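You operate a simulated robot arm through the tools that you are given. There is no shell and no other tool. Be economical: measure what you need, move in short steps, check, and stop when the job is done.

You are at the controls of a simulated robot arm. One attempt, no reset.

JOB
Wind the music box, start it and set the speed slider till it plays in time, then stop it.
Fine: wind to FULL; stop it before it runs down; same tune.

The check looks at the end state, three seconds after you hand in, the way a careful person would. Anything else that was tipped, shoved, dropped, spilled or broken makes it a failure.

ROBOT AND FRAMES
A 6-joint arm with a two-finger parallel gripper, fixed in place. Base frame: the origin is at the foot of the arm, x ahead of it, y to its left, z up; the work surface is at about z = 0. Readings come in m, degrees, newtons and seconds.
With the tool pointing down near the work surface it reaches from about 0.14 to 0.58 m from the base axis. Its first joint turns from -66.0 to 66.0 degrees. Payload 2.1 kg.
The tool frame sits at the grasp point between the pads (the TCP): z along the fingers, y along the line on which they close. The tips reach 0.03 m beyond it. The gripper opens to 0.094 m. The fingers are 0.028 m wide and 0.01 m thick; the gripper's body (0.05 by 0.096 m) begins 0.055 m behind the TCP.
Orientation is that of the tool frame in the base frame, as a unit quaternion [w, x, y, z]. With the fingers straight down and closing along the base's y, the tool's x points along the base's -x, its y along +y and its z along -z.

CONTROLS
- The arm moves only by the tool arm_command. Its argument "plan" is a list of rows, each a list of 3 entries, a list of its own where there are three numbers: the shift along the base's x, y, z in units of 250 mm (1.0 is 250 mm), then the turn, a rotation vector about the base's x, y, z in units of 90 degrees (1.0 is 90 degrees), then the gripper command, from -1 (fully open) to 1 (shut), values between in proportion. In form: [[[tx, ty, tz], [ax, ay, az], fingers], ...]. A call has 1 to 8 rows; each row is the pose to reach, as a shift and turn from the pose commanded when the call began. A call with a number of a shift or a turn outside -1 to 1 is refused whole. A row lasts 0.2 s, in which the tool goes at most 0.05 m and 8.6 degrees; a call with a longer step from one row to the next is refused whole, and so is a gripper value outside its range. Where a pose cannot be reached the arm comes as near as it can. A force on the tool above 40 N (or 10 N above the force at the start of the call, whichever is more), or a blocked arm, ends the call early, and 0.2 s more pass. Each finger travels about 0.072 m/s and halts on what it meets, pressing with about 38 N; the grip force reading is that of the motor and also rises with nothing between the fingers. The clock runs only during rows and for 0.2 s after the last one: add rows that repeat a pose to give the fingers time. The reply holds the time, the measured pose of the TCP, the force on the tool along the base axes, the opening and the grip force, in the units named above and with some noise, with the torque about the TCP (base axes, N m) and any sound that the robot's microphone picked up.
- Cameras (640 x 400 px; columns grow to the right, rows downward): "scene" is fixed at [0.0747, -0.3806, 0.5087]; the picture's right is [0.73, -0.68, 0.00], its down [-0.24, -0.26, -0.93] and it looks along [0.63, 0.69, -0.36] (base axes); focal length 320 px, centre (320, 200). "wrist" rides on the gripper at [0.076, 0.014, -0.103] in the tool frame; the picture's right is [-0.18, 0.98, 0.00], its down [-0.75, -0.14, -0.64] and it looks along [-0.63, -0.12, 0.77] (tool axes); focal length 243 px, centre (320, 200).
- capture(camera): a new picture of that camera. It takes no simulated time.
- probe_pixels(camera, pixels): for up to 12 pixels [column, row] of the newest picture of that camera ("zoom" is the newest enlarged one), the place [x, y, z] in the base frame of the surface seen there, good to about 0.002 m, but the place of the scene camera against the robot may be out by one fixed shift of up to 0.018 m in any direction. It takes no simulated time.
- enlarge(camera, box): a new picture of the part [left, top, right, bottom] of that camera's present view, enlarged. It takes no simulated time.
- finish_job(): hands the job in; it is judged then, once.

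Keep the steps short. Do not move on a guess: measure, check each grasp and each placing, and mend mistakes. In all there are 80 turns and 34 pictures (those below and enlarged ones count). Leave the gripper open and the arm clear of the work at the hand-in unless told otherwise, and finish with a single line.

The tools are called after "Request:" as a command line: name --argument value ..., lists and objects as JSON in quotes. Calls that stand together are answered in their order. arm_command: Moves the arm, as the interface text tells. Its arguments: {"type":"object","properties":{"plan":{"type":"array"}},"required":["plan"]} The other tools are called the same way: capture (camera) takes a picture; probe_pixels (camera, pixels) gives the place of the surface under pixels of a picture; enlarge (camera, box) takes an enlarged picture of a part of a camera's view; finish_job () hands the job in.

At the start:

```text
time_s: 0.0
tool_pos: [0.337, 0.0136, 0.4322]
tcp_rot: [0.001, 0.0, 1.0, 0.0]
wrist_force: [-0.3, 0.8, 0.7]
wrist_torque: [0.03, 0.01, 0.0]
finger_gap: 0.094
grip_force: 0.0
```

scene: 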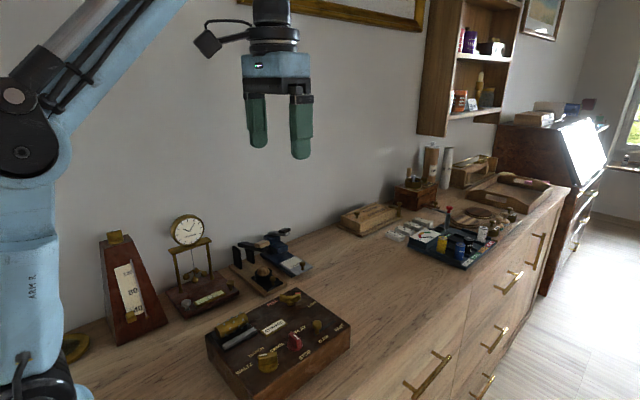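
wrist: 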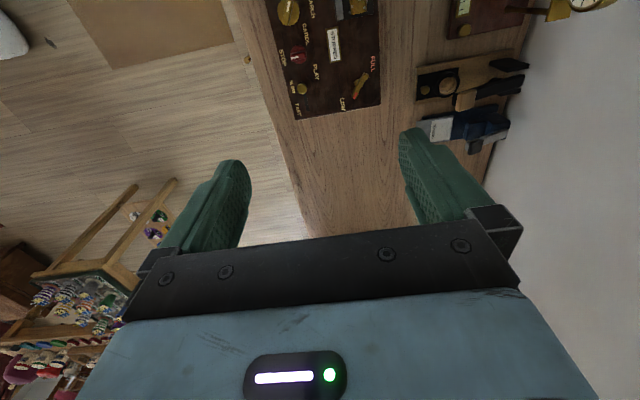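

I see the music box in the scene picture around (280,345). I'll enlarge it in both views to read the labels.

Request:
enlarge --camera "scene" --box '[190, 270, 370, 400]'

Request:
enlarge --camera "wrist" --box '[250, 0, 410, 125]'

```text
3.08 times, centred on (280, 335) of scene
```

zoom: 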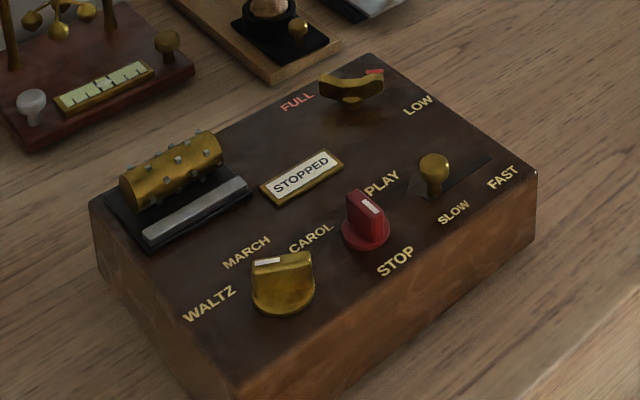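

```text
3.20 times, centred on (330, 62) of wrist
```

zoom: 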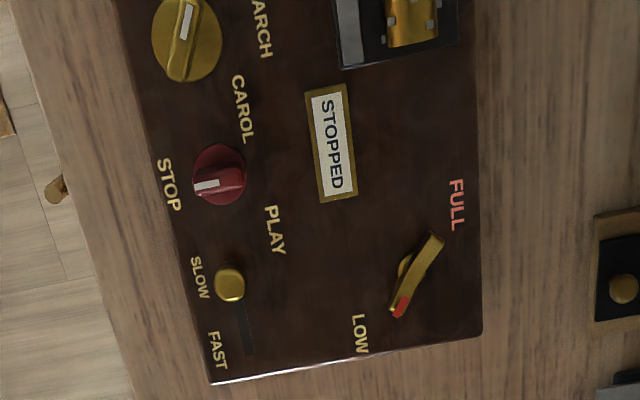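

The wrist zoom shows every control. I'll probe the key ends, play knob, slider, box corners, slot and labels in it.

Request:
probe_pixels --camera "zoom" --pixels '[[437, 240], [399, 307], [418, 272], [220, 172], [205, 185], [231, 280], [249, 350], [212, 382], [480, 333], [456, 205], [360, 333], [186, 40]]'

Request:
probe_pixels --camera "zoom" --pixels '[[275, 230], [168, 185], [243, 303], [199, 278], [217, 350], [300, 300], [408, 258], [242, 180], [222, 150], [340, 380], [222, 205], [410, 20]]'

```text
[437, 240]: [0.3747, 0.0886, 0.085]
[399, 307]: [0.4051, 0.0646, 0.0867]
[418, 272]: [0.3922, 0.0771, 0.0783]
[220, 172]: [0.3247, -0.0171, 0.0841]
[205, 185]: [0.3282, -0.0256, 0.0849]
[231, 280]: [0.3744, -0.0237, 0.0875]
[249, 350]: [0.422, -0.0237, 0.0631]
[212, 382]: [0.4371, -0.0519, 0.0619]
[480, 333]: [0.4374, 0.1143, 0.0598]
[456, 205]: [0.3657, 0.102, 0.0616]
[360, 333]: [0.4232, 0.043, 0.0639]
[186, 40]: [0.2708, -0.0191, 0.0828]
```

```text
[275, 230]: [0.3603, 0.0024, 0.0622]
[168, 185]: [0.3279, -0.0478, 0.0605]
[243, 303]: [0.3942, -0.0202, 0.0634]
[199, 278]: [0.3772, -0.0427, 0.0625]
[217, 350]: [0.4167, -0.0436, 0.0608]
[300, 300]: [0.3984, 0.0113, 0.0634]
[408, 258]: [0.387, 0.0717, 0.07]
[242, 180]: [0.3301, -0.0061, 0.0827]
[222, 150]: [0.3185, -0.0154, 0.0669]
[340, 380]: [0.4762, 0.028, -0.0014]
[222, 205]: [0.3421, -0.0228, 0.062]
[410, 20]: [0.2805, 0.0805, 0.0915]
```

Box top is at z≈0.062. The key's centre is about (0.390, 0.077), its top is at z≈0.086, and its red tip points at -38° (LOW). FULL lies on the opposite side. I'll move above the key, yaw -38° so the fingers straddle the wing, and half close.

Request:
arm_command --plan '[[[0.035, 0.042, -0.155], [0, 0, -0.07], 0], [[0.07, 0.084, -0.31], [0, 0, -0.14], 0], [[0.106, 0.126, -0.464], [0, 0, -0.21], 0], [[0.141, 0.168, -0.62], [0, 0, -0.28], 0], [[0.177, 0.21, -0.774], [0, 0, -0.35], 0], [[0.212, 0.252, -0.928], [0, 0, -0.422], 0], [[0.212, 0.252, -0.928], [0, 0, -0.422], 0]]'

Request:
capture --camera "wrist"

```text
time_s: 1.6
tool_pos: [0.3898, 0.0802, 0.2013]
tcp_rot: [0.001, 0.326, 0.945, 0.0]
wrist_force: [-0.1, 0.6, -0.6]
wrist_torque: [0.01, 0.01, 0.0]
finger_gap: 0.0471
grip_force: 0.1
```

```text
29 pictures are left
```

wrist: 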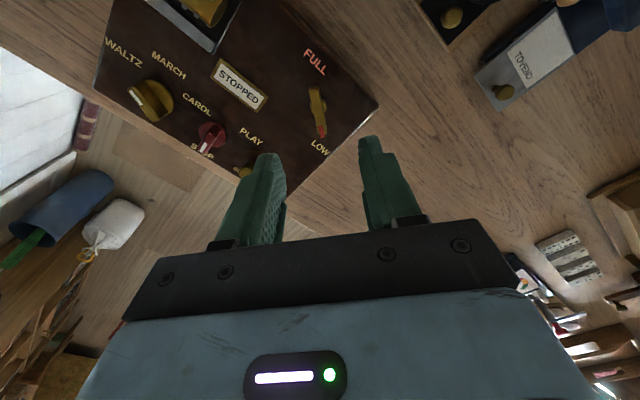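

The pointer is red and aims at LOW. The measured y is 0.080, 3.6 mm off what I asked for. I'll zoom on the key and measure it more finely.

Request:
enlarge --camera "wrist" --box '[260, 40, 380, 165]'

Request:
arm_command --plan '[[[0, 0, 0], [0, 0, 0], 0]]'

```text
3.20 times, centred on (320, 102) of wrist
```

zoom: 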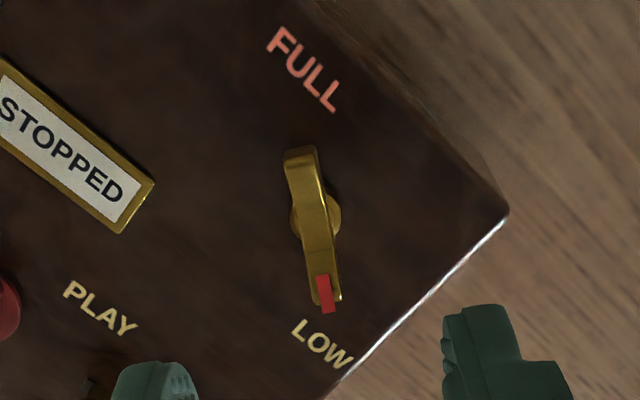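

```text
time_s: 2.0
tool_pos: [0.3891, 0.0792, 0.2007]
tcp_rot: [0.0, 0.326, 0.945, -0.001]
wrist_force: [-0.3, -0.6, -0.6]
wrist_torque: [-0.01, 0.0, 0.02]
finger_gap: 0.047
grip_force: 0.0
```

Request:
probe_pixels --camera "zoom" --pixels '[[300, 152], [325, 300], [316, 222], [288, 165], [318, 158], [312, 190], [320, 250], [337, 215], [310, 65], [320, 345], [335, 290], [293, 230]]'

```text
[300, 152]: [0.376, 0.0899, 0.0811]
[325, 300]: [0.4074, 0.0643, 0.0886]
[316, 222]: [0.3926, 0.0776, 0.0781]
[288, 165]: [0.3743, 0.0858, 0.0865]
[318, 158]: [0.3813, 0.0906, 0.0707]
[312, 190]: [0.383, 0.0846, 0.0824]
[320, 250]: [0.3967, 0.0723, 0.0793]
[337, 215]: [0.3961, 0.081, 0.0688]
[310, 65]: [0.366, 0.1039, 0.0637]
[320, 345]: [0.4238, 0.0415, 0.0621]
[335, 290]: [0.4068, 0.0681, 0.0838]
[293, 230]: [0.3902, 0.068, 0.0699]
```

The key axis is near (0.392, 0.0765) and the wing runs at -37.5°. I'll descend to TCP z≈0.101 with the fingers at 47 mm, in two stages.

Request:
arm_command --plan '[[[0.01, -0.011, -0.13], [0, 0, 0], 0], [[0.01, -0.011, -0.26], [0, 0, 0], 0], [[0.01, -0.011, -0.35], [0, 0, 0], 0], [[0.01, -0.011, -0.4], [0, 0, 0], 0], [[0.01, -0.011, -0.4], [0, 0, 0], 0]]'

Request:
capture --camera "wrist"

```text
time_s: 3.2
tool_pos: [0.3939, 0.0753, 0.0994]
tcp_rot: [0.001, 0.326, 0.945, 0.0]
wrist_force: [0.1, -0.4, -0.2]
wrist_torque: [0.0, 0.0, -0.01]
finger_gap: 0.0471
grip_force: 0.1
```

```text
27 pictures are left
```

wrist: 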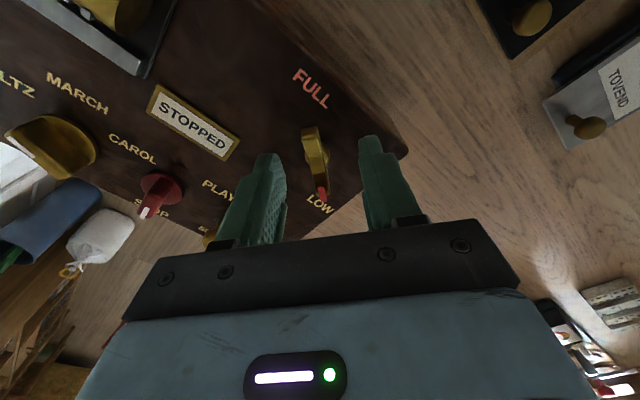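

The fingers straddle the key, with the wing at (316,160) between the tips. Closing.

Request:
arm_command --plan '[[[0, 0, 0], [0, 0, 0], 0.5], [[0, 0, 0], [0, 0, 0], 1], [[0, 0, 0], [0, 0, 0], 1], [[0, 0, 0], [0, 0, 0], 1]]'

Request:
enlarge --camera "wrist" --box '[220, 50, 420, 250]'

```text
time_s: 4.2
tool_pos: [0.3939, 0.0752, 0.1008]
tcp_rot: [0.0, 0.326, 0.945, 0.0]
wrist_force: [-7.4, -7.4, -0.3]
wrist_torque: [0.09, 0.39, 0.01]
finger_gap: 0.0087
grip_force: 38.0
```

```text
2.00 times, centred on (320, 150) of wrist
```

zoom: 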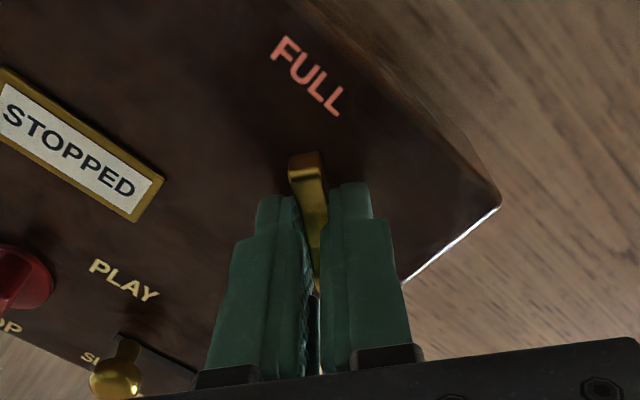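

Gripped, with a gap of 8.7 mm and 38 N. There is a 10 N side load pushing towards -x and -y, so I'll relax it by 1 mm that way.

Request:
arm_command --plan '[[[-0.003, -0.004, 0], [0, 0, 0], 1], [[-0.003, -0.004, 0], [0, 0, 0], 1]]'

```text
time_s: 4.8
tool_pos: [0.393, 0.0757, 0.1]
tcp_rot: [0.002, 0.325, 0.946, 0.002]
wrist_force: [10.9, 4.4, 12.0]
wrist_torque: [0.57, 0.64, -0.03]
finger_gap: 0.0086
grip_force: 37.7
```

The sign was right but I overshot. I'll go half back and try a small clockwise turn of 8° (negative about z), watching the torque.

Request:
arm_command --plan '[[[-0.0015, -0.0025, 0], [0, 0, 0], 1], [[0.001, 0.0005, 0], [0, 0, -0.045], 1], [[0.001, 0.0005, 0], [0, 0, -0.09], 1]]'

```text
time_s: 5.6
tool_pos: [0.3911, 0.0757, 0.1003]
tcp_rot: [0.004, 0.391, 0.92, 0.002]
wrist_force: [21.2, 16.6, 24.5]
wrist_torque: [0.26, -0.27, 0.03]
finger_gap: 0.0089
grip_force: 37.4
```

It turned 8° with little torque, but the side load is now (21, 17, 24) N. I'll look to see whether the key followed.

Request:
enlarge --camera "wrist" --box '[220, 50, 420, 250]'

Request:
arm_command --plan '[[[0.002, 0.002, 0.003], [0, 0, 0], 1], [[0.002, 0.002, 0.003], [0, 0, 0], 1]]'

```text
2.00 times, centred on (320, 150) of wrist
```

zoom: 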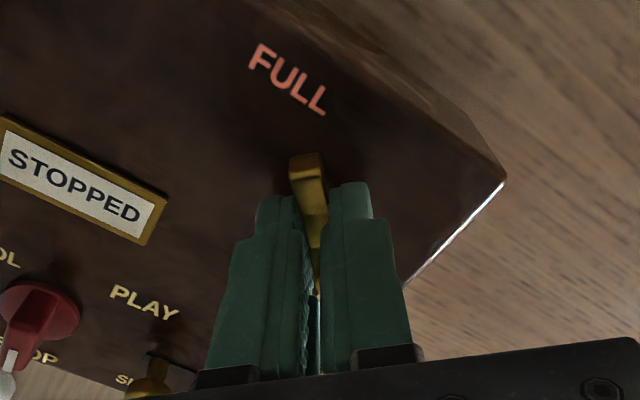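

```text
time_s: 6.2
tool_pos: [0.3918, 0.0737, 0.0991]
tcp_rot: [0.0, 0.392, 0.92, -0.001]
wrist_force: [7.0, 7.7, 0.0]
wrist_torque: [0.02, -0.45, -0.02]
finger_gap: 0.0085
grip_force: 37.8
```

The key followed and the load dropped to about 10 N. I'll keep turning clockwise another 16° in small rows and watch for a stop.

Request:
arm_command --plan '[[[0.001, 0.001, 0], [0, 0, -0.045], 1], [[0.001, 0.001, 0], [0, 0, -0.09], 1], [[0.001, 0.001, 0], [0, 0, -0.135], 1], [[0.001, 0.001, 0], [0, 0, -0.18], 1]]'

```text
time_s: 7.2
tool_pos: [0.3929, 0.0747, 0.1013]
tcp_rot: [0.0, 0.518, 0.855, -0.001]
wrist_force: [-2.4, -2.1, 0.5]
wrist_torque: [-0.07, 0.06, 0.01]
finger_gap: 0.0085
grip_force: 38.0
```

Almost no load. I'm continuing clockwise 56° in 8 rows.

Request:
arm_command --plan '[[[0, 0, 0], [0, 0, -0.078], 1], [[0, 0, 0], [0, 0, -0.156], 1], [[0, 0, 0], [0, 0, -0.234], 1], [[0, 0, 0], [0, 0, -0.312], 1], [[0, 0, 0], [0, 0, -0.39], 1], [[0, 0, 0], [0, 0, -0.468], 1], [[0, 0, 0], [0, 0, -0.546], 1], [[0, 0, 0], [0, 0, -0.622], 1]]'

Request:
capture --camera "scene"

```text
time_s: 9.0
tool_pos: [0.3932, 0.0748, 0.1001]
tcp_rot: [0.0, 0.859, 0.512, -0.001]
wrist_force: [-3.1, 1.7, -0.6]
wrist_torque: [-0.61, 0.38, 0.01]
finger_gap: 0.0088
grip_force: 38.1
```

```text
24 pictures are left
```

scene: 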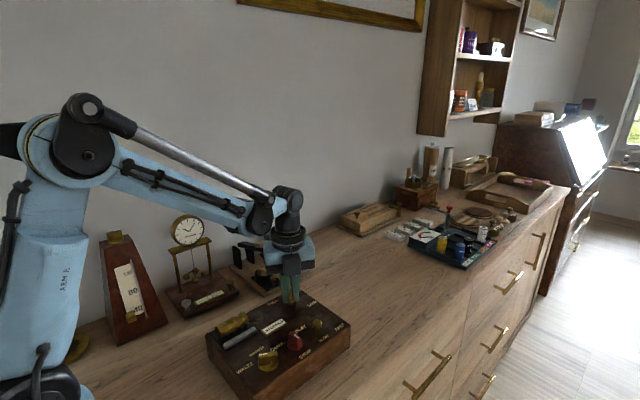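

The yaw is now -118° and the arm is turning freely and clear of the neighbours. On with another 56°.

Request:
arm_command --plan '[[[0, 0, 0], [0, 0, -0.078], 1], [[0, 0, 0], [0, 0, -0.156], 1], [[0, 0, 0], [0, 0, -0.234], 1], [[0, 0, 0], [0, 0, -0.312], 1], [[0, 0, 0], [0, 0, -0.39], 1], [[0, 0, 0], [0, 0, -0.468], 1], [[0, 0, 0], [0, 0, -0.546], 1], [[0, 0, 0], [0, 0, -0.622], 1]]'

```text
time_s: 10.8
tool_pos: [0.3957, 0.0006, 0.1002]
tcp_rot: [-0.005, 0.998, 0.062, -0.001]
wrist_force: [2.7, 2.8, -0.2]
wrist_torque: [-0.46, -0.21, -0.03]
finger_gap: 0.0086
grip_force: 38.0
out of reach, approached as far as the arm can: row 7, 8
```

The TCP reads y=0.0006, so near a joint limit the arm moved sideways by 75 mm. I must look right away.

Request:
capture --camera "scene"

Request:
capture --camera "wrist"

```text
23 pictures are left
```

scene: 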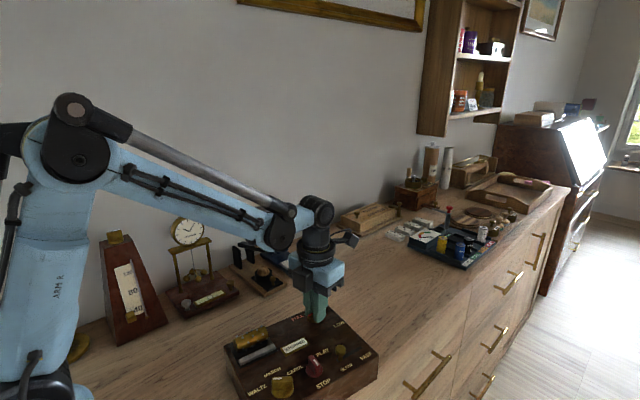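

```text
22 pictures are left
```

wrist: 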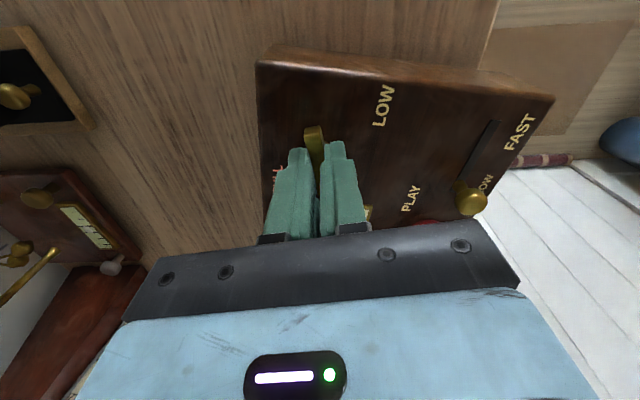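

The fingers kept hold of the key when the wrist ran out of turn, and the arm dragged the whole box about 75 mm towards -y, close to the counter edge. I have to put it back. It is still gripped, so I'll start with a 1° back-turn to learn what the reference pose is.

Request:
arm_command --plan '[[[0, 0, 0], [0, 0, 0.012], 1]]'

```text
time_s: 11.2
tool_pos: [0.3965, -0.0026, 0.1008]
tcp_rot: [-0.002, 0.998, 0.062, 0.0]
wrist_force: [2.2, 2.1, 0.2]
wrist_torque: [0.06, -0.55, 0.02]
finger_gap: 0.0086
grip_force: 38.3
```

Still unclear. I'll turn back 4° and shift +10 mm in y together and look at where it goes.

Request:
arm_command --plan '[[[0, 0.02, 0], [0, 0, 0.022], 1], [[0, 0.04, 0], [0, 0, 0.044], 1], [[0, 0.04, 0], [0, 0, 0.044], 1]]'

```text
time_s: 12.0
tool_pos: [0.3961, 0.0121, 0.1009]
tcp_rot: [0.0, 0.996, 0.094, 0.0]
wrist_force: [-1.6, -0.1, -0.1]
wrist_torque: [0.21, -0.35, -0.03]
finger_gap: 0.0088
grip_force: 38.2
```

The reference is the pose actually reached, so I have clean relative control. I'll slide the box back by about 63 mm in y and -3 mm in x, slowly, backing the yaw off 12° to stay within the wrist range.

Request:
arm_command --plan '[[[-0.001, 0.035, 0], [0, 0, 0.03], 1], [[-0.002, 0.07, 0], [0, 0, 0.06], 1], [[-0.004, 0.105, 0], [0, 0, 0.09], 1], [[-0.006, 0.14, 0], [0, 0, 0.12], 1], [[-0.008, 0.175, 0], [0, 0, 0.133], 1], [[-0.01, 0.21, 0], [0, 0, 0.133], 1], [[-0.012, 0.252, 0], [0, 0, 0.133], 1], [[-0.012, 0.252, 0], [0, 0, 0.133], 1]]'

Request:
capture --camera "wrist"

Request:
enlarge --camera "scene" --box '[190, 270, 370, 400]'

```text
time_s: 13.8
tool_pos: [0.3936, 0.0745, 0.1008]
tcp_rot: [-0.001, 0.98, 0.198, -0.002]
wrist_force: [-1.1, -2.6, 0.8]
wrist_torque: [-0.24, 0.49, -0.04]
finger_gap: 0.0086
grip_force: 38.0
```

```text
21 pictures are left
```

wrist: 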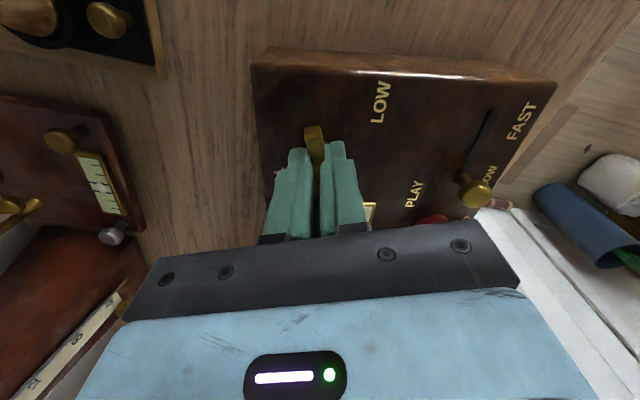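

```text
3.08 times, centred on (280, 335) of scene
```

zoom: 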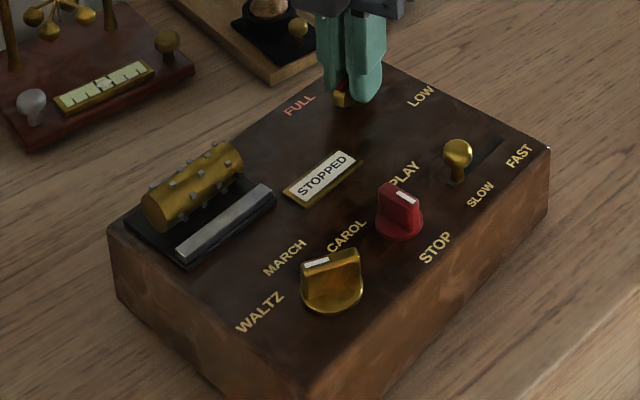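

The box is back, but it looks slightly rotated, because the key didn't turn backwards (ratchet). I'll probe the box's far edge and labels against the originals.

Request:
probe_pixels --camera "wrist" --pixels '[[254, 68], [300, 72], [400, 78], [480, 84], [552, 90], [381, 102], [522, 120], [415, 193], [475, 190], [487, 125]]'

Request:
probe_pixels --camera "zoom" --pixels '[[548, 150], [110, 225], [420, 96], [518, 155], [298, 103], [438, 245], [320, 178], [385, 385], [540, 195], [150, 300]]'

```text
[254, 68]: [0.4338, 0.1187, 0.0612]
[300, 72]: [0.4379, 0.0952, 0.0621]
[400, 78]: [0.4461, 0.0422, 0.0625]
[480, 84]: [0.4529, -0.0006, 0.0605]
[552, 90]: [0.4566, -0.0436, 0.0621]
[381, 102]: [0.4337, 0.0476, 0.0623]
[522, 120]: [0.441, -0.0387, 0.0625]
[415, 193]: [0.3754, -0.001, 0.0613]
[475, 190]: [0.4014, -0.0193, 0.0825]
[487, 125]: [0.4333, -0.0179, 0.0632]
```

```text
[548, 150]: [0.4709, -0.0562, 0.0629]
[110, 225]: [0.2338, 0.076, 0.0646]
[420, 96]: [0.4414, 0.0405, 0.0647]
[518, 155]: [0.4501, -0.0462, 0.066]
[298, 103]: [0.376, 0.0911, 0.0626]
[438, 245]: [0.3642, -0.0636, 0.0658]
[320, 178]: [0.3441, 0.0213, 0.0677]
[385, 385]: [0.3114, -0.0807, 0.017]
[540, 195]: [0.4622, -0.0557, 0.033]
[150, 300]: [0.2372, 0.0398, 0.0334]
```

The box is rotated +8° about the key; its original edge was square to x. The box keeps still when winding clockwise, and the back-turn swung it. Key relative to box is now -165°, and FULL is at about -226°, so about 61° are left. I'll release, lift, and re-grip turned by 180° to get the wrist range back. Once at the FULL stop, a slight extra turn can swing the box back.

Request:
arm_command --plan '[[[0, 0, 0], [0, 0, 0], 0.3], [[0, 0, 0], [0, 0, 0], 0], [[0, 0, 0], [0, 0, 0], 0], [[0, 0, 0.15], [0, 0, 0], 0], [[0, 0, 0.3], [0, 0, 0.09], 0], [[0, 0, 0.3], [0, 0, 0.18], 0], [[0, 0, 0.3], [0, 0, 0.27], 0], [[0, 0, 0.3], [0, 0, 0.36], 0]]'

Request:
arm_command --plan '[[[0, 0, 0], [0, 0, 0.094], 0], [[0, 0, 0], [0, 0, 0.188], 0], [[0, 0, 0], [0, 0, 0.282], 0], [[0, 0, 0], [0, 0, 0.376], 0], [[0, 0, 0], [0, 0, 0.47], 0], [[0, 0, 0], [0, 0, 0.564], 0], [[0, 0, 0], [0, 0, 0.658], 0], [[0, 0, 0], [0, 0, 0.752], 0]]'

Request:
arm_command --plan '[[[0, 0, 0], [0, 0, 0.094], 0], [[0, 0, 0], [0, 0, 0.188], 0], [[0, 0, 0], [0, 0, 0.282], 0], [[0, 0, 0], [0, 0, 0.376], 0], [[0, 0, 0], [0, 0, 0.47], 0], [[0, 0, 0], [0, 0, 0.564], 0], [[0, 0, 0], [0, 0, 0.658], 0], [[0, 0, 0], [0, 0, 0.752], 0]]'

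Request:
capture --camera "wrist"

```text
time_s: 15.6
tool_pos: [0.394, 0.074, 0.1758]
tcp_rot: [0.0, 0.886, 0.464, -0.001]
wrist_force: [0.0, -0.9, -1.0]
wrist_torque: [0.01, -0.02, 0.02]
finger_gap: 0.0468
grip_force: 0.0
```

```text
time_s: 17.4
tool_pos: [0.3937, 0.0754, 0.1737]
tcp_rot: [0.001, 0.477, 0.879, 0.0]
wrist_force: [0.6, 0.0, -0.1]
wrist_torque: [0.03, -0.02, -0.02]
finger_gap: 0.0471
grip_force: 0.1
```

```text
time_s: 19.2
tool_pos: [0.3937, 0.0747, 0.1752]
tcp_rot: [0.001, -0.093, 0.996, 0.0]
wrist_force: [0.1, 0.9, -0.2]
wrist_torque: [0.0, 0.0, 0.01]
finger_gap: 0.0472
grip_force: 0.1
```

```text
19 pictures are left
```

wrist: 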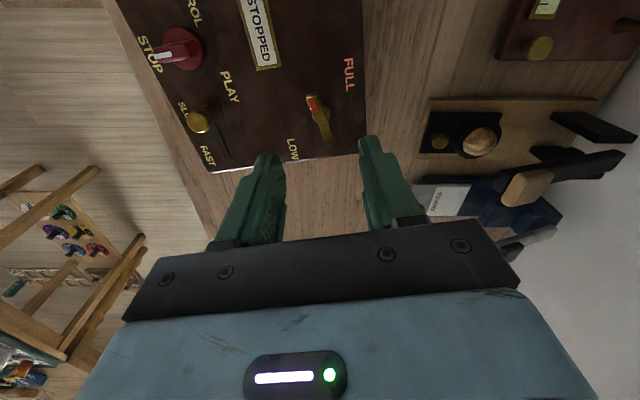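

Yaw is +10.7°. The red tip at (313,100) now sits left of FULL. I'll measure the key.

Request:
probe_pixels --camera "wrist" --pixels '[[312, 100], [327, 140], [319, 118], [349, 75], [293, 148], [196, 122], [214, 170], [366, 152]]'

```text
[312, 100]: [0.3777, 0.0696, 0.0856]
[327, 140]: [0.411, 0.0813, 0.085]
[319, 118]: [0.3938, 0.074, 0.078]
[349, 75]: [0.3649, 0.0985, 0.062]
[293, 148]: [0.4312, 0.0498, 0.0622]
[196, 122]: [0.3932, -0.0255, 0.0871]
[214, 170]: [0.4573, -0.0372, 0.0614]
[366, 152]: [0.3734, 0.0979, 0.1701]
```

The key line is at +20°, its axis is at (0.394, 0.0755), and FULL is at -218° (so about 58° to go). I'll align to yaw +20°, descend and grip.

Request:
arm_command --plan '[[[0, 0, -0.05], [0, 0, 0.055], 0], [[0.002, 0.001, -0.15], [0, 0, 0.103], 0], [[0.002, 0.001, -0.25], [0, 0, 0.103], 0], [[0.002, 0.001, -0.298], [0, 0, 0.103], 0], [[0.002, 0.001, -0.298], [0, 0, 0.103], 0.5], [[0.002, 0.001, -0.298], [0, 0, 0.103], 1], [[0.002, 0.001, -0.298], [0, 0, 0.103], 1], [[0.002, 0.001, -0.298], [0, 0, 0.103], 1]]'

```text
time_s: 21.0
tool_pos: [0.3962, 0.0746, 0.1018]
tcp_rot: [0.001, -0.172, 0.985, 0.0]
wrist_force: [3.0, 3.4, 0.1]
wrist_torque: [0.07, -0.08, 0.0]
finger_gap: 0.0087
grip_force: 38.1
```

Gripped gently (8.7 mm, low side load). I'm turning clockwise 45° first.

Request:
arm_command --plan '[[[0, 0, 0], [0, 0, -0.07], 1], [[0, 0, 0], [0, 0, -0.14], 1], [[0, 0, 0], [0, 0, -0.21], 1], [[0, 0, 0], [0, 0, -0.28], 1], [[0, 0, 0], [0, 0, -0.35], 1], [[0, 0, 0], [0, 0, -0.42], 1], [[0, 0, 0], [0, 0, -0.5], 1]]'

Request:
capture --camera "wrist"

```text
time_s: 22.6
tool_pos: [0.3941, 0.0755, 0.1011]
tcp_rot: [0.001, 0.22, 0.976, 0.0]
wrist_force: [3.1, 3.2, 1.0]
wrist_torque: [-0.15, -0.62, 0.01]
finger_gap: 0.0086
grip_force: 37.6
```

```text
18 pictures are left
```

wrist: 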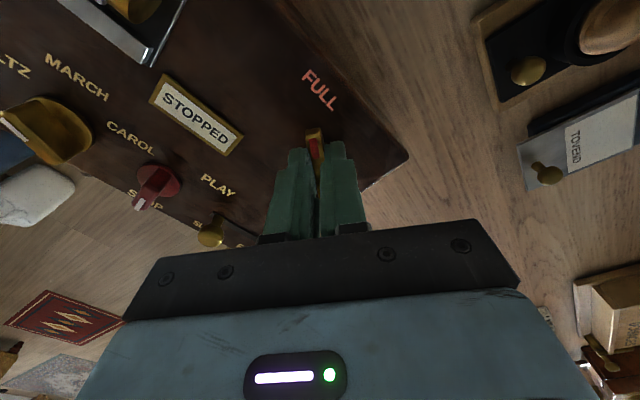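

The red tip is at about 155° and almost at FULL. I'll probe the box to see if it stayed put.

Request:
probe_pixels --camera "wrist" --pixels '[[318, 89], [408, 160], [366, 187], [217, 186], [211, 232], [193, 117]]'

Request:
arm_command --plan '[[[0, 0, 0], [0, 0, -0.05], 1], [[0, 0, 0], [0, 0, -0.1], 1], [[0, 0, 0], [0, 0, -0.14], 1]]'

Request:
enlarge --camera "wrist" --box '[180, 40, 420, 240]'

```text
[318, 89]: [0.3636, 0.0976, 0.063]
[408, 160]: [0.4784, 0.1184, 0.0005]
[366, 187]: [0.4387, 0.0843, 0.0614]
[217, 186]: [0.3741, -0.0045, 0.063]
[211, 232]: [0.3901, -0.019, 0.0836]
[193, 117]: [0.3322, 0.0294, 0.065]
```

```text
time_s: 23.4
tool_pos: [0.394, 0.0748, 0.1013]
tcp_rot: [0.0, 0.324, 0.946, -0.001]
wrist_force: [0.3, 1.3, -1.0]
wrist_torque: [-0.01, -0.09, -0.01]
finger_gap: 0.0089
grip_force: 38.3
```

```text
2.00 times, centred on (300, 140) of wrist
```

zoom: 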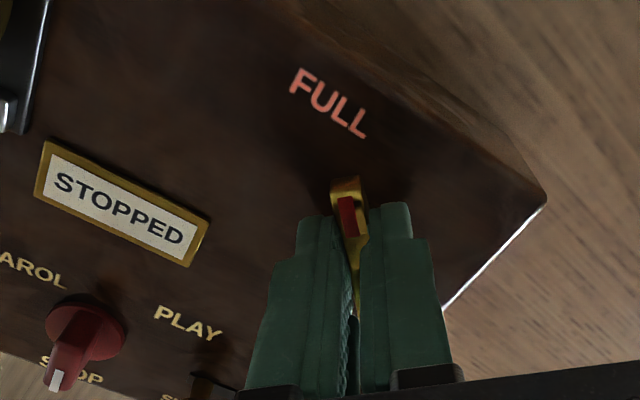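

The red tip now points at FULL. I'll check the box orientation, then turn 8° more: if the stop has been reached, the box swings back straight.

Request:
probe_pixels --camera "zoom" --pixels '[[328, 105], [186, 323], [543, 200], [445, 308], [125, 207]]'

Request:
arm_command --plan '[[[0, 0, 0], [0, 0, -0.045], 1], [[0, 0, 0], [0, 0, -0.09], 1], [[0, 0, 0], [0, 0, -0.09], 1]]'

Request:
enlarge --camera "wrist" --box '[180, 40, 420, 240]'

```text
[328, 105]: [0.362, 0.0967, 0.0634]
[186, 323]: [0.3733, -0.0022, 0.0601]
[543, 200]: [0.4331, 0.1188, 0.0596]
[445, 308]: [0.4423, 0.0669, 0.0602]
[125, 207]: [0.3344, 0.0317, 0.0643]
```

```text
time_s: 24.2
tool_pos: [0.3947, 0.0742, 0.1004]
tcp_rot: [0.001, 0.391, 0.92, -0.001]
wrist_force: [-2.9, -2.8, -0.7]
wrist_torque: [-0.09, -0.02, 0.0]
finger_gap: 0.0087
grip_force: 37.8
```

```text
2.00 times, centred on (300, 140) of wrist
```

zoom: 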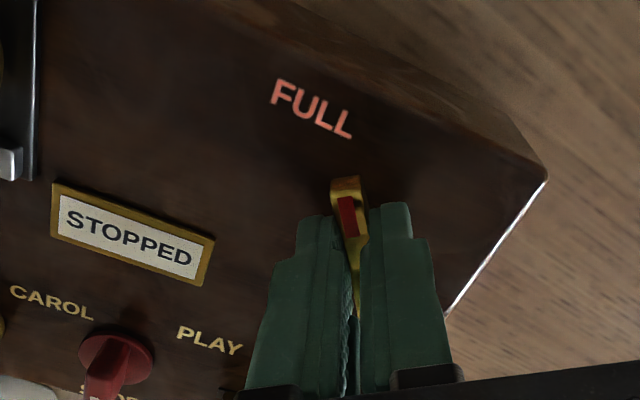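

The key kept turning past the label. I'll check whether the box rotated.

Request:
probe_pixels --camera "zoom" --pixels '[[312, 110], [209, 342], [543, 178], [450, 308], [132, 235], [345, 190]]'

```text
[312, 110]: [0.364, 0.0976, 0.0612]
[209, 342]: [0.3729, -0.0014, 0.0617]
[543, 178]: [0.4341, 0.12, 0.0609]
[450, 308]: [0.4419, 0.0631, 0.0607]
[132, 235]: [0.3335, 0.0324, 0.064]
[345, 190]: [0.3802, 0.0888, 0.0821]
```

The box hasn't moved. By symmetry (the key began 9° before LOW), the end of travel should be about here. I'll turn 6° more and see whether the box starts to follow.

Request:
arm_command --plan '[[[0, 0, 0], [0, 0, -0.035], 1], [[0, 0, 0], [0, 0, -0.07], 1], [[0, 0, 0], [0, 0, -0.07], 1]]'

Request:
enlarge --camera "wrist" --box '[180, 40, 420, 240]'

```text
time_s: 25.0
tool_pos: [0.3944, 0.0746, 0.1012]
tcp_rot: [0.001, 0.439, 0.898, 0.0]
wrist_force: [2.7, 1.9, -0.4]
wrist_torque: [0.01, -0.05, 0.02]
finger_gap: 0.0089
grip_force: 38.2
```

```text
2.00 times, centred on (300, 140) of wrist
```

zoom: 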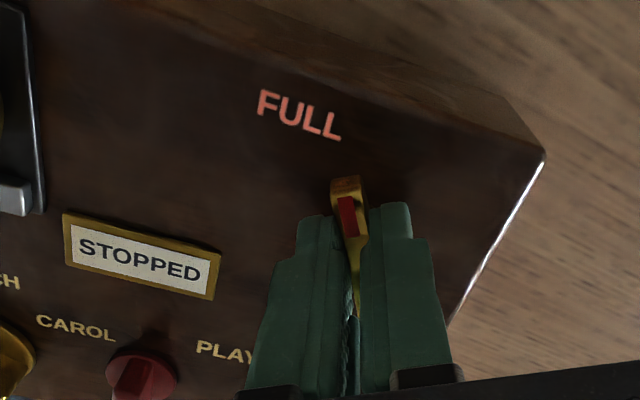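

No stop: the pointer is about 14° beyond the FULL mark. I'll try a small 4° back-turn and check if the key moves back in the box, or if the box follows.

Request:
arm_command --plan '[[[0, 0, 0], [0, 0, 0.022], 1], [[0, 0, 0], [0, 0, 0.044], 1], [[0, 0, 0], [0, 0, 0.044], 1]]'

Request:
enlarge --camera "wrist" --box '[180, 40, 420, 240]'

```text
time_s: 25.8
tool_pos: [0.3946, 0.074, 0.1018]
tcp_rot: [0.001, 0.408, 0.913, 0.0]
wrist_force: [3.5, 7.5, 2.8]
wrist_torque: [-0.47, -0.67, -0.04]
finger_gap: 0.0086
grip_force: 38.0
```

```text
2.00 times, centred on (300, 140) of wrist
```

zoom: 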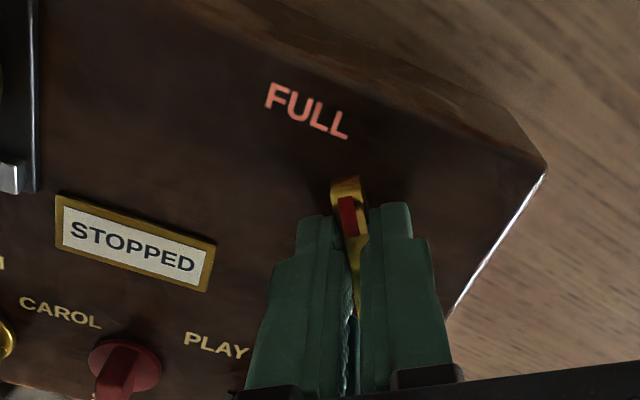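

The key turns back freely and the box doesn't move, so there's no ratchet. I'll set the pointer on the FULL mark, +8.5° back, then release and lift straight up.

Request:
arm_command --plan '[[[0, 0, 0], [0, 0, 0.045], 1], [[0, 0, 0], [0, 0, 0.09], 1], [[0, 0, 0], [0, 0, 0.095], 1], [[0, 0, 0], [0, 0, 0.095], 0.4], [[0, 0, 0], [0, 0, 0.095], 0], [[0, 0, 0], [0, 0, 0.095], 0], [[0, 0, 0.15], [0, 0, 0.095], 0], [[0, 0, 0.3], [0, 0, 0.18], 0]]'

Request:
enlarge --camera "scene" --box '[190, 270, 370, 400]'

```text
time_s: 27.6
tool_pos: [0.3953, 0.0741, 0.1753]
tcp_rot: [0.001, 0.276, 0.961, 0.0]
wrist_force: [0.7, 0.5, -0.2]
wrist_torque: [0.0, 0.01, 0.01]
finger_gap: 0.0469
grip_force: 0.2
```

```text
3.08 times, centred on (280, 335) of scene
```

zoom: 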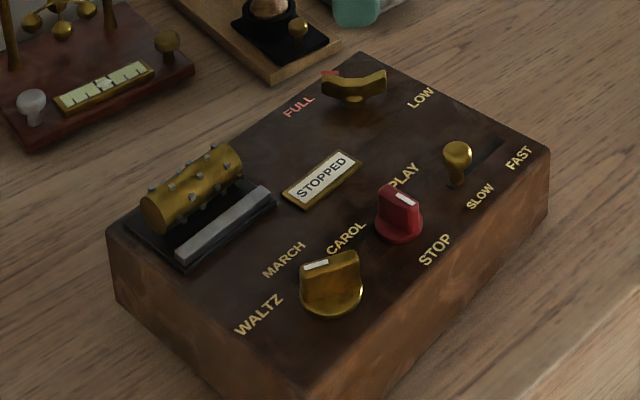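

The red tip points at FULL, the selector is unchanged and the sign reads STOPPED. Next I'll move over the red play knob and measure it.

Request:
arm_command --plan '[[[-0.05, -0.09, 0.06], [0, 0, 0.08], 0], [[-0.11, -0.19, 0.12], [0, 0, 0.16], 0], [[-0.17, -0.29, 0.12], [0, 0, 0.24], 0], [[-0.22, -0.376, 0.12], [0, 0, 0.32], 0], [[-0.22, -0.376, 0.12], [0, 0, 0.356], 0], [[-0.22, -0.376, 0.12], [0, 0, 0.356], 0]]'

Request:
enlarge --camera "wrist" --box '[220, 20, 420, 170]'

```text
time_s: 29.0
tool_pos: [0.3399, -0.02, 0.2065]
tcp_rot: [0.001, 0.0, 1.0, 0.0]
wrist_force: [0.1, -0.8, -0.2]
wrist_torque: [0.0, 0.0, 0.02]
finger_gap: 0.0468
grip_force: 0.0
```

```text
2.67 times, centred on (320, 95) of wrist
```

zoom: 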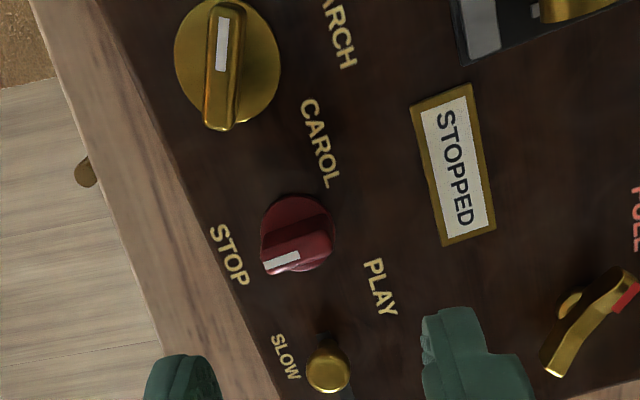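

Request:
probe_pixels --camera "zoom" --pixels '[[268, 267], [325, 240], [295, 262], [295, 198], [332, 232], [264, 230], [298, 232], [229, 255], [381, 288], [328, 370], [331, 352], [286, 357]]'

```text
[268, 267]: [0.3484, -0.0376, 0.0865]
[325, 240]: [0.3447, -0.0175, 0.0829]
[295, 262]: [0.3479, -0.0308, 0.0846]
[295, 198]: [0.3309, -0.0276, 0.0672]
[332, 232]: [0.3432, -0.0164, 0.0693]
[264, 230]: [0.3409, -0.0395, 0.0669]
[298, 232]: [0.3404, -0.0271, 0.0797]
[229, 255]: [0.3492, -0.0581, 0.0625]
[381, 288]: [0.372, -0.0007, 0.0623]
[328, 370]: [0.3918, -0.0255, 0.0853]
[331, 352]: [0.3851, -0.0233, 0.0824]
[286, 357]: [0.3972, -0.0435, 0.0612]
```

The play knob is at about (0.345, -0.028), with its ridge at -80° (STOP). PLAY is at about +45°. I'll rotate to yaw -80° above it and narrow the fingers to 35 mm to clear the slider, in two calls, then look.

Request:
arm_command --plan '[[[0.02, -0.032, 0], [0, 0, -0.09], 0.25], [[0.02, -0.032, 0], [0, 0, -0.18], 0.25], [[0.02, -0.032, 0], [0, 0, -0.27], 0.25], [[0.02, -0.032, 0], [0, 0, -0.36], 0.25], [[0.02, -0.032, 0], [0, 0, -0.45], 0.25], [[0.02, -0.032, 0], [0, 0, -0.54], 0.25], [[0.02, -0.032, 0], [0, 0, -0.63], 0.25], [[0.02, -0.032, 0], [0, 0, -0.72], 0.25]]'

Request:
arm_command --plan '[[[0, 0, 0], [0, 0, -0.09], 0.25], [[0, 0, -0.1], [0, 0, -0.17], 0.25], [[0, 0, -0.2], [0, 0, -0.17], 0.25], [[0, 0, -0.24], [0, 0, -0.17], 0.25], [[0, 0, -0.24], [0, 0, -0.17], 0.25]]'

Request:
enlarge --camera "wrist" --box '[220, 50, 420, 250]'

```text
time_s: 30.8
tool_pos: [0.3445, -0.0271, 0.206]
tcp_rot: [0.001, 0.537, 0.844, -0.001]
wrist_force: [0.0, 0.5, 0.4]
wrist_torque: [-0.01, -0.02, 0.01]
finger_gap: 0.0352
grip_force: 0.0
```

```text
time_s: 32.0
tool_pos: [0.3438, -0.0278, 0.1457]
tcp_rot: [0.001, 0.644, 0.765, -0.001]
wrist_force: [0.0, -0.1, 0.1]
wrist_torque: [0.02, -0.02, 0.01]
finger_gap: 0.0352
grip_force: 0.1
```

```text
2.00 times, centred on (320, 150) of wrist
```

zoom: 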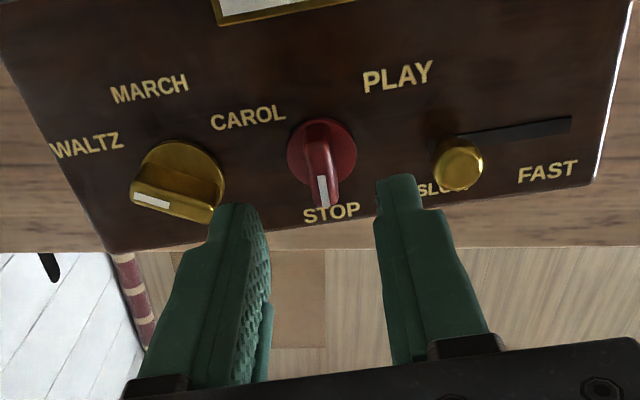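

The knob sits between the fingers. One fine probe of its ridge and of the slider slot.

Request:
probe_pixels --camera "zoom" --pixels '[[325, 198], [318, 128], [321, 160], [290, 155], [355, 150], [322, 120], [458, 160], [432, 145], [570, 124], [545, 170], [397, 75], [331, 212]]'

```text
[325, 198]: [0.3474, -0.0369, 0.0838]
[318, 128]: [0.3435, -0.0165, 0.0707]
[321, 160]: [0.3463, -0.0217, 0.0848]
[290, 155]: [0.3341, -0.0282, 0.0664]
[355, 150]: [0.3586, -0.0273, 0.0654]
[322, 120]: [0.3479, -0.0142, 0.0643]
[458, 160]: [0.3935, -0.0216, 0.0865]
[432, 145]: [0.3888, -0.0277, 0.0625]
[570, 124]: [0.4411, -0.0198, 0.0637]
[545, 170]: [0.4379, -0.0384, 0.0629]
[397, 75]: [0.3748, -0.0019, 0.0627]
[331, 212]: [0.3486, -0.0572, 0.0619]
```

The knob axis is at (0.346, -0.028). I'll shift +2 mm in x, descend to z≈0.101 and close.

Request:
arm_command --plan '[[[0.008, 0, -0.08], [0, 0, 0], 0.25], [[0.008, 0, -0.15], [0, 0, 0], 0.25], [[0.008, 0, -0.18], [0, 0, 0], 0.25], [[0.008, 0, -0.18], [0, 0, 0], 0.6], [[0.008, 0, -0.18], [0, 0, 0], 1], [[0.008, 0, -0.18], [0, 0, 0], 1], [[0.008, 0, -0.18], [0, 0, 0], 1]]'

```text
time_s: 33.6
tool_pos: [0.3454, -0.0274, 0.1015]
tcp_rot: [0.0, 0.643, 0.766, -0.001]
wrist_force: [-0.7, 0.2, 0.8]
wrist_torque: [-0.15, -0.03, 0.01]
finger_gap: 0.0098
grip_force: 38.1
```

Gripped with no side load. I'm turning counter-clockwise towards PLAY, 64° first, listening.

Request:
arm_command --plan '[[[0, 0, 0], [0, 0, 0.089], 1], [[0, 0, 0], [0, 0, 0.178], 1], [[0, 0, 0], [0, 0, 0.267], 1], [[0, 0, 0], [0, 0, 0.356], 1], [[0, 0, 0], [0, 0, 0.445], 1], [[0, 0, 0], [0, 0, 0.534], 1], [[0, 0, 0], [0, 0, 0.623], 1], [[0, 0, 0], [0, 0, 0.711], 1]]'

Request:
enlarge --camera "scene" --box '[190, 270, 370, 400]'

```text
time_s: 35.4
tool_pos: [0.3472, -0.027, 0.1002]
tcp_rot: [0.002, 0.139, 0.99, 0.0]
wrist_force: [-1.0, -8.5, 0.8]
wrist_torque: [0.06, 0.17, 0.01]
finger_gap: 0.0099
grip_force: 38.1
```

```text
3.08 times, centred on (280, 335) of scene
```

zoom: 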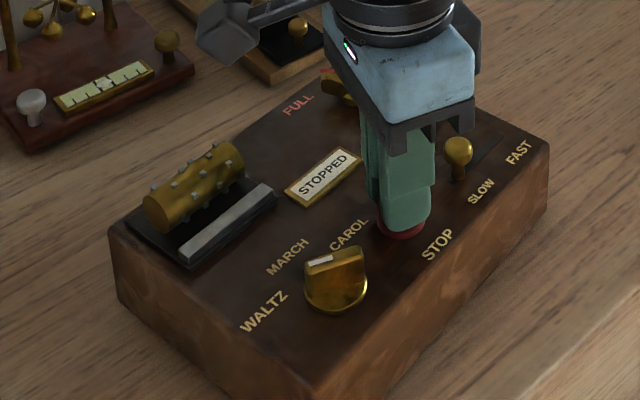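

The knob turned with the box still; it still reads STOPPED. On with 45° more.

Request:
arm_command --plan '[[[0, 0, 0], [0, 0, 0.089], 1], [[0, 0, 0], [0, 0, 0.178], 1], [[0, 0, 0], [0, 0, 0.267], 1], [[0, 0, 0], [0, 0, 0.356], 1], [[0, 0, 0], [0, 0, 0.445], 1], [[0, 0, 0], [0, 0, 0.5], 1]]'

Request:
enlarge --camera "scene" --box '[190, 270, 370, 400]'

```text
time_s: 36.8
tool_pos: [0.346, -0.0271, 0.0998]
tcp_rot: [0.001, -0.25, 0.968, 0.001]
wrist_force: [2.1, 1.6, -0.2]
wrist_torque: [0.5, -0.99, 0.03]
finger_gap: 0.0099
grip_force: 37.5
```

```text
3.08 times, centred on (280, 335) of scene
```

zoom: 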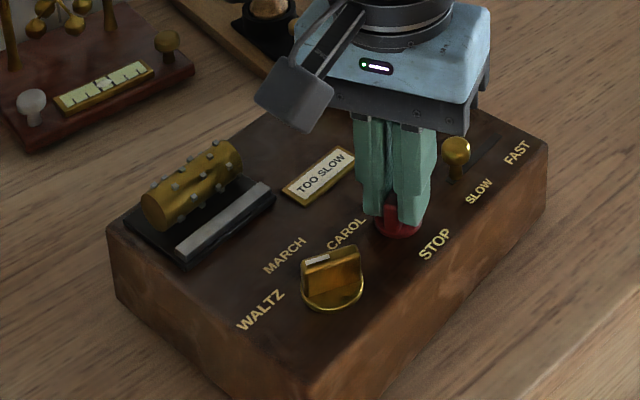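

It plays: the sign reads "TOO SLOW". I'll release the knob, rise 30 mm, turn to yaw +8°, go over the slider pin (0.3925, -0.0245) and down around it.

Request:
arm_command --plan '[[[0, 0, 0], [0, 0, 0], 0.5], [[0, 0, 0], [0, 0, 0], 0.25], [[0, 0, 0.13], [0, 0, 0], 0.25], [[0.093, 0.006, 0.13], [0, 0, -0.08], 0.25], [[0.186, 0.012, 0.13], [0, 0, -0.16], 0.25], [[0.186, 0.012, 0.1], [0, 0, -0.235], 0.25], [[0.186, 0.012, 0.005], [0, 0, -0.235], 0.25], [[0.186, 0.012, 0.005], [0, 0, -0.235], 0.6]]'

Request:
capture --camera "wrist"

```text
time_s: 38.6
tool_pos: [0.3938, -0.0255, 0.1021]
tcp_rot: [0.001, -0.067, 0.998, 0.0]
wrist_force: [-0.2, 2.1, 0.4]
wrist_torque: [0.05, 0.01, 0.03]
finger_gap: 0.0204
grip_force: 1.5
```

```text
8 pictures are left
```

wrist: 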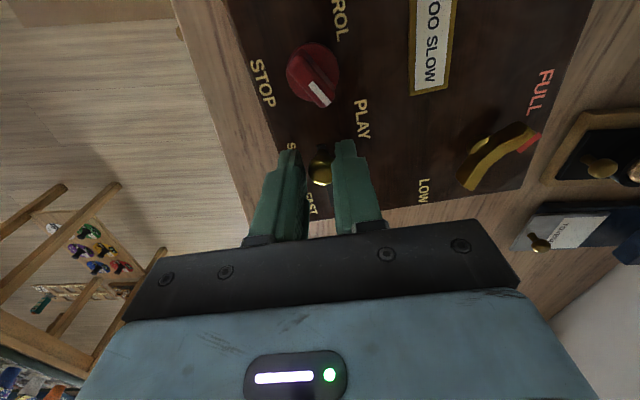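

The pin is between the fingers and the play knob points at PLAY. I'll close on the pin and slide it 18 mm along the slot (+8°) towards FAST, then read the sign.

Request:
arm_command --plan '[[[0, 0, 0], [0, 0, 0], 1], [[0, 0, 0], [0, 0, 0], 1], [[0.024, 0.003, 0], [0, 0, 0], 1], [[0.048, 0.007, 0], [0, 0, 0], 1], [[0.071, 0.01, 0], [0, 0, 0], 1], [[0.071, 0.01, 0], [0, 0, 0], 1]]'

Request:
enlarge --camera "scene" --box '[190, 270, 370, 400]'

```text
time_s: 40.0
tool_pos: [0.4109, -0.0221, 0.1023]
tcp_rot: [0.001, -0.067, 0.998, 0.0]
wrist_force: [-0.9, 5.2, 6.7]
wrist_torque: [0.1, 0.2, -0.01]
finger_gap: 0.0162
grip_force: 37.5
```

```text
3.08 times, centred on (280, 335) of scene
```

zoom: 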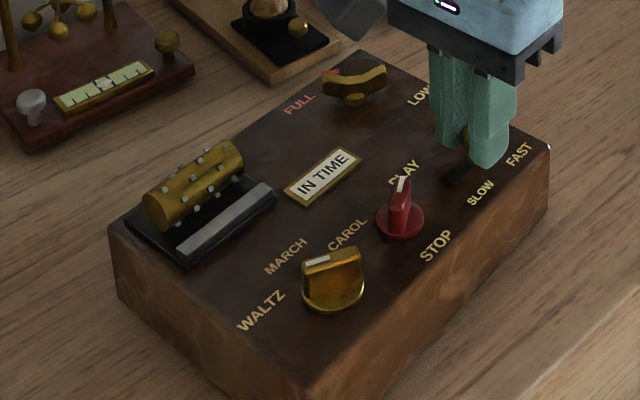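

"IN TIME". I'll open, rise, and reverse exactly back over the play knob (yaw +29°), down around its ridge.

Request:
arm_command --plan '[[[0, 0, 0], [0, 0, 0], 0.5], [[0, 0, 0], [0, 0, 0], 0.25], [[0, 0, 0.13], [0, 0, 0], 0.25], [[-0.085, -0.007, 0.13], [0, 0, 0.08], 0.25], [[-0.17, -0.015, 0.13], [0, 0, 0.16], 0.25], [[-0.257, -0.022, 0.1], [0, 0, 0.235], 0.25], [[-0.257, -0.022, -0.005], [0, 0, 0.235], 0.25], [[-0.257, -0.022, -0.005], [0, 0, 0.235], 0.6]]'

Request:
arm_command --plan '[[[0, 0, 0], [0, 0, 0], 1], [[0, 0, 0], [0, 0, 0], 1]]'

```text
time_s: 41.8
tool_pos: [0.3457, -0.0269, 0.1004]
tcp_rot: [0.001, -0.25, 0.968, 0.0]
wrist_force: [0.1, -0.9, 0.4]
wrist_torque: [0.0, 0.0, -0.01]
finger_gap: 0.0189
grip_force: 0.1
```

```text
time_s: 42.4
tool_pos: [0.3458, -0.0256, 0.1013]
tcp_rot: [0.001, -0.249, 0.969, 0.0]
wrist_force: [1.6, -7.8, 0.5]
wrist_torque: [-0.09, 0.02, 0.01]
finger_gap: 0.0098
grip_force: 37.9
```

It's gripped at 9.8 mm, same as before. I'm turning clockwise 109° to STOP, in two calls.

Request:
arm_command --plan '[[[0, 0, 0], [0, 0, -0.089], 1], [[0, 0, 0], [0, 0, -0.178], 1], [[0, 0, 0], [0, 0, -0.267], 1], [[0, 0, 0], [0, 0, -0.356], 1], [[0, 0, 0], [0, 0, -0.445], 1], [[0, 0, 0], [0, 0, -0.534], 1], [[0, 0, 0], [0, 0, -0.623], 1], [[0, 0, 0], [0, 0, -0.711], 1]]'

Request:
arm_command --plan '[[[0, 0, 0], [0, 0, -0.089], 1], [[0, 0, 0], [0, 0, -0.178], 1], [[0, 0, 0], [0, 0, -0.267], 1], [[0, 0, 0], [0, 0, -0.356], 1], [[0, 0, 0], [0, 0, -0.445], 1], [[0, 0, 0], [0, 0, -0.51], 1], [[0, 0, 0], [0, 0, -0.51], 1]]'

Request:
enlarge --camera "scene" --box '[190, 270, 370, 400]'

```text
time_s: 44.2
tool_pos: [0.3458, -0.0291, 0.0993]
tcp_rot: [0.002, 0.304, 0.953, 0.0]
wrist_force: [-0.9, -0.4, 0.0]
wrist_torque: [-0.37, -0.31, 0.01]
finger_gap: 0.0095
grip_force: 38.3
```

```text
time_s: 45.8
tool_pos: [0.3452, -0.028, 0.1006]
tcp_rot: [0.0, 0.65, 0.76, -0.001]
wrist_force: [0.3, -0.3, 0.4]
wrist_torque: [-0.76, -0.06, -0.01]
finger_gap: 0.0097
grip_force: 37.6
```

```text
3.08 times, centred on (280, 335) of scene
```

zoom: 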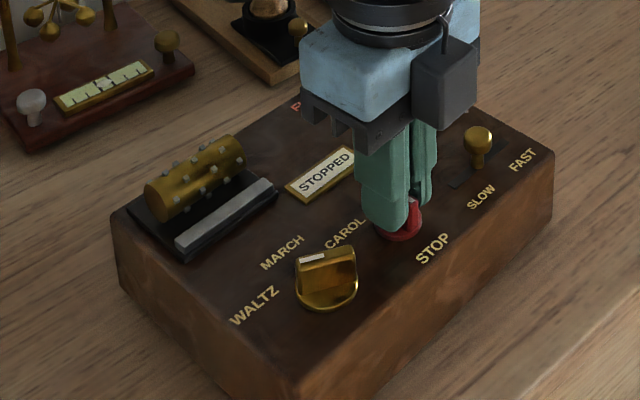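

It's STOPPED and the slider stays in its new place. The box is still displaced from my earlier slip: about 20 mm in x, 11 mm in y and +7° from its original place. Gripping the knob at its STOP end, I'll slide it gently back while turning clockwise 6.5°.

Request:
arm_command --plan '[[[-0.01, 0.006, 0], [0, 0, -0.012], 1], [[-0.022, 0.012, 0], [0, 0, -0.024], 1], [[-0.034, 0.019, 0], [0, 0, -0.036], 1], [[-0.046, 0.026, 0], [0, 0, -0.048], 1], [[-0.058, 0.033, 0], [0, 0, -0.06], 1], [[-0.072, 0.04, 0], [0, 0, -0.072], 1], [[-0.072, 0.04, 0], [0, 0, -0.072], 1]]'

Request:
enlarge --camera "scene" --box '[190, 270, 370, 400]'

```text
time_s: 47.4
tool_pos: [0.3282, -0.0179, 0.101]
tcp_rot: [0.0, 0.692, 0.722, -0.001]
wrist_force: [-0.1, -0.1, -0.3]
wrist_torque: [-0.75, 0.01, 0.01]
finger_gap: 0.0098
grip_force: 38.2
```

```text
3.08 times, centred on (280, 335) of scene
```

zoom: 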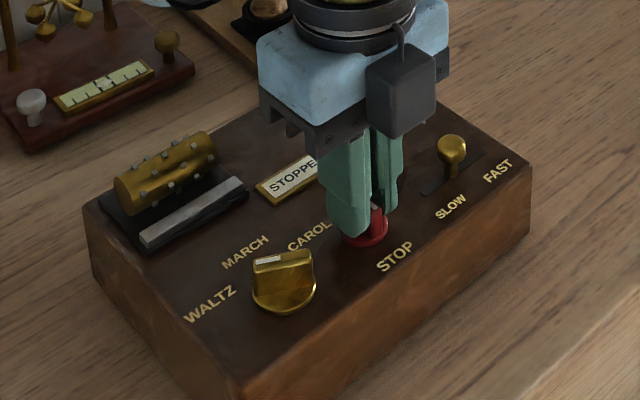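

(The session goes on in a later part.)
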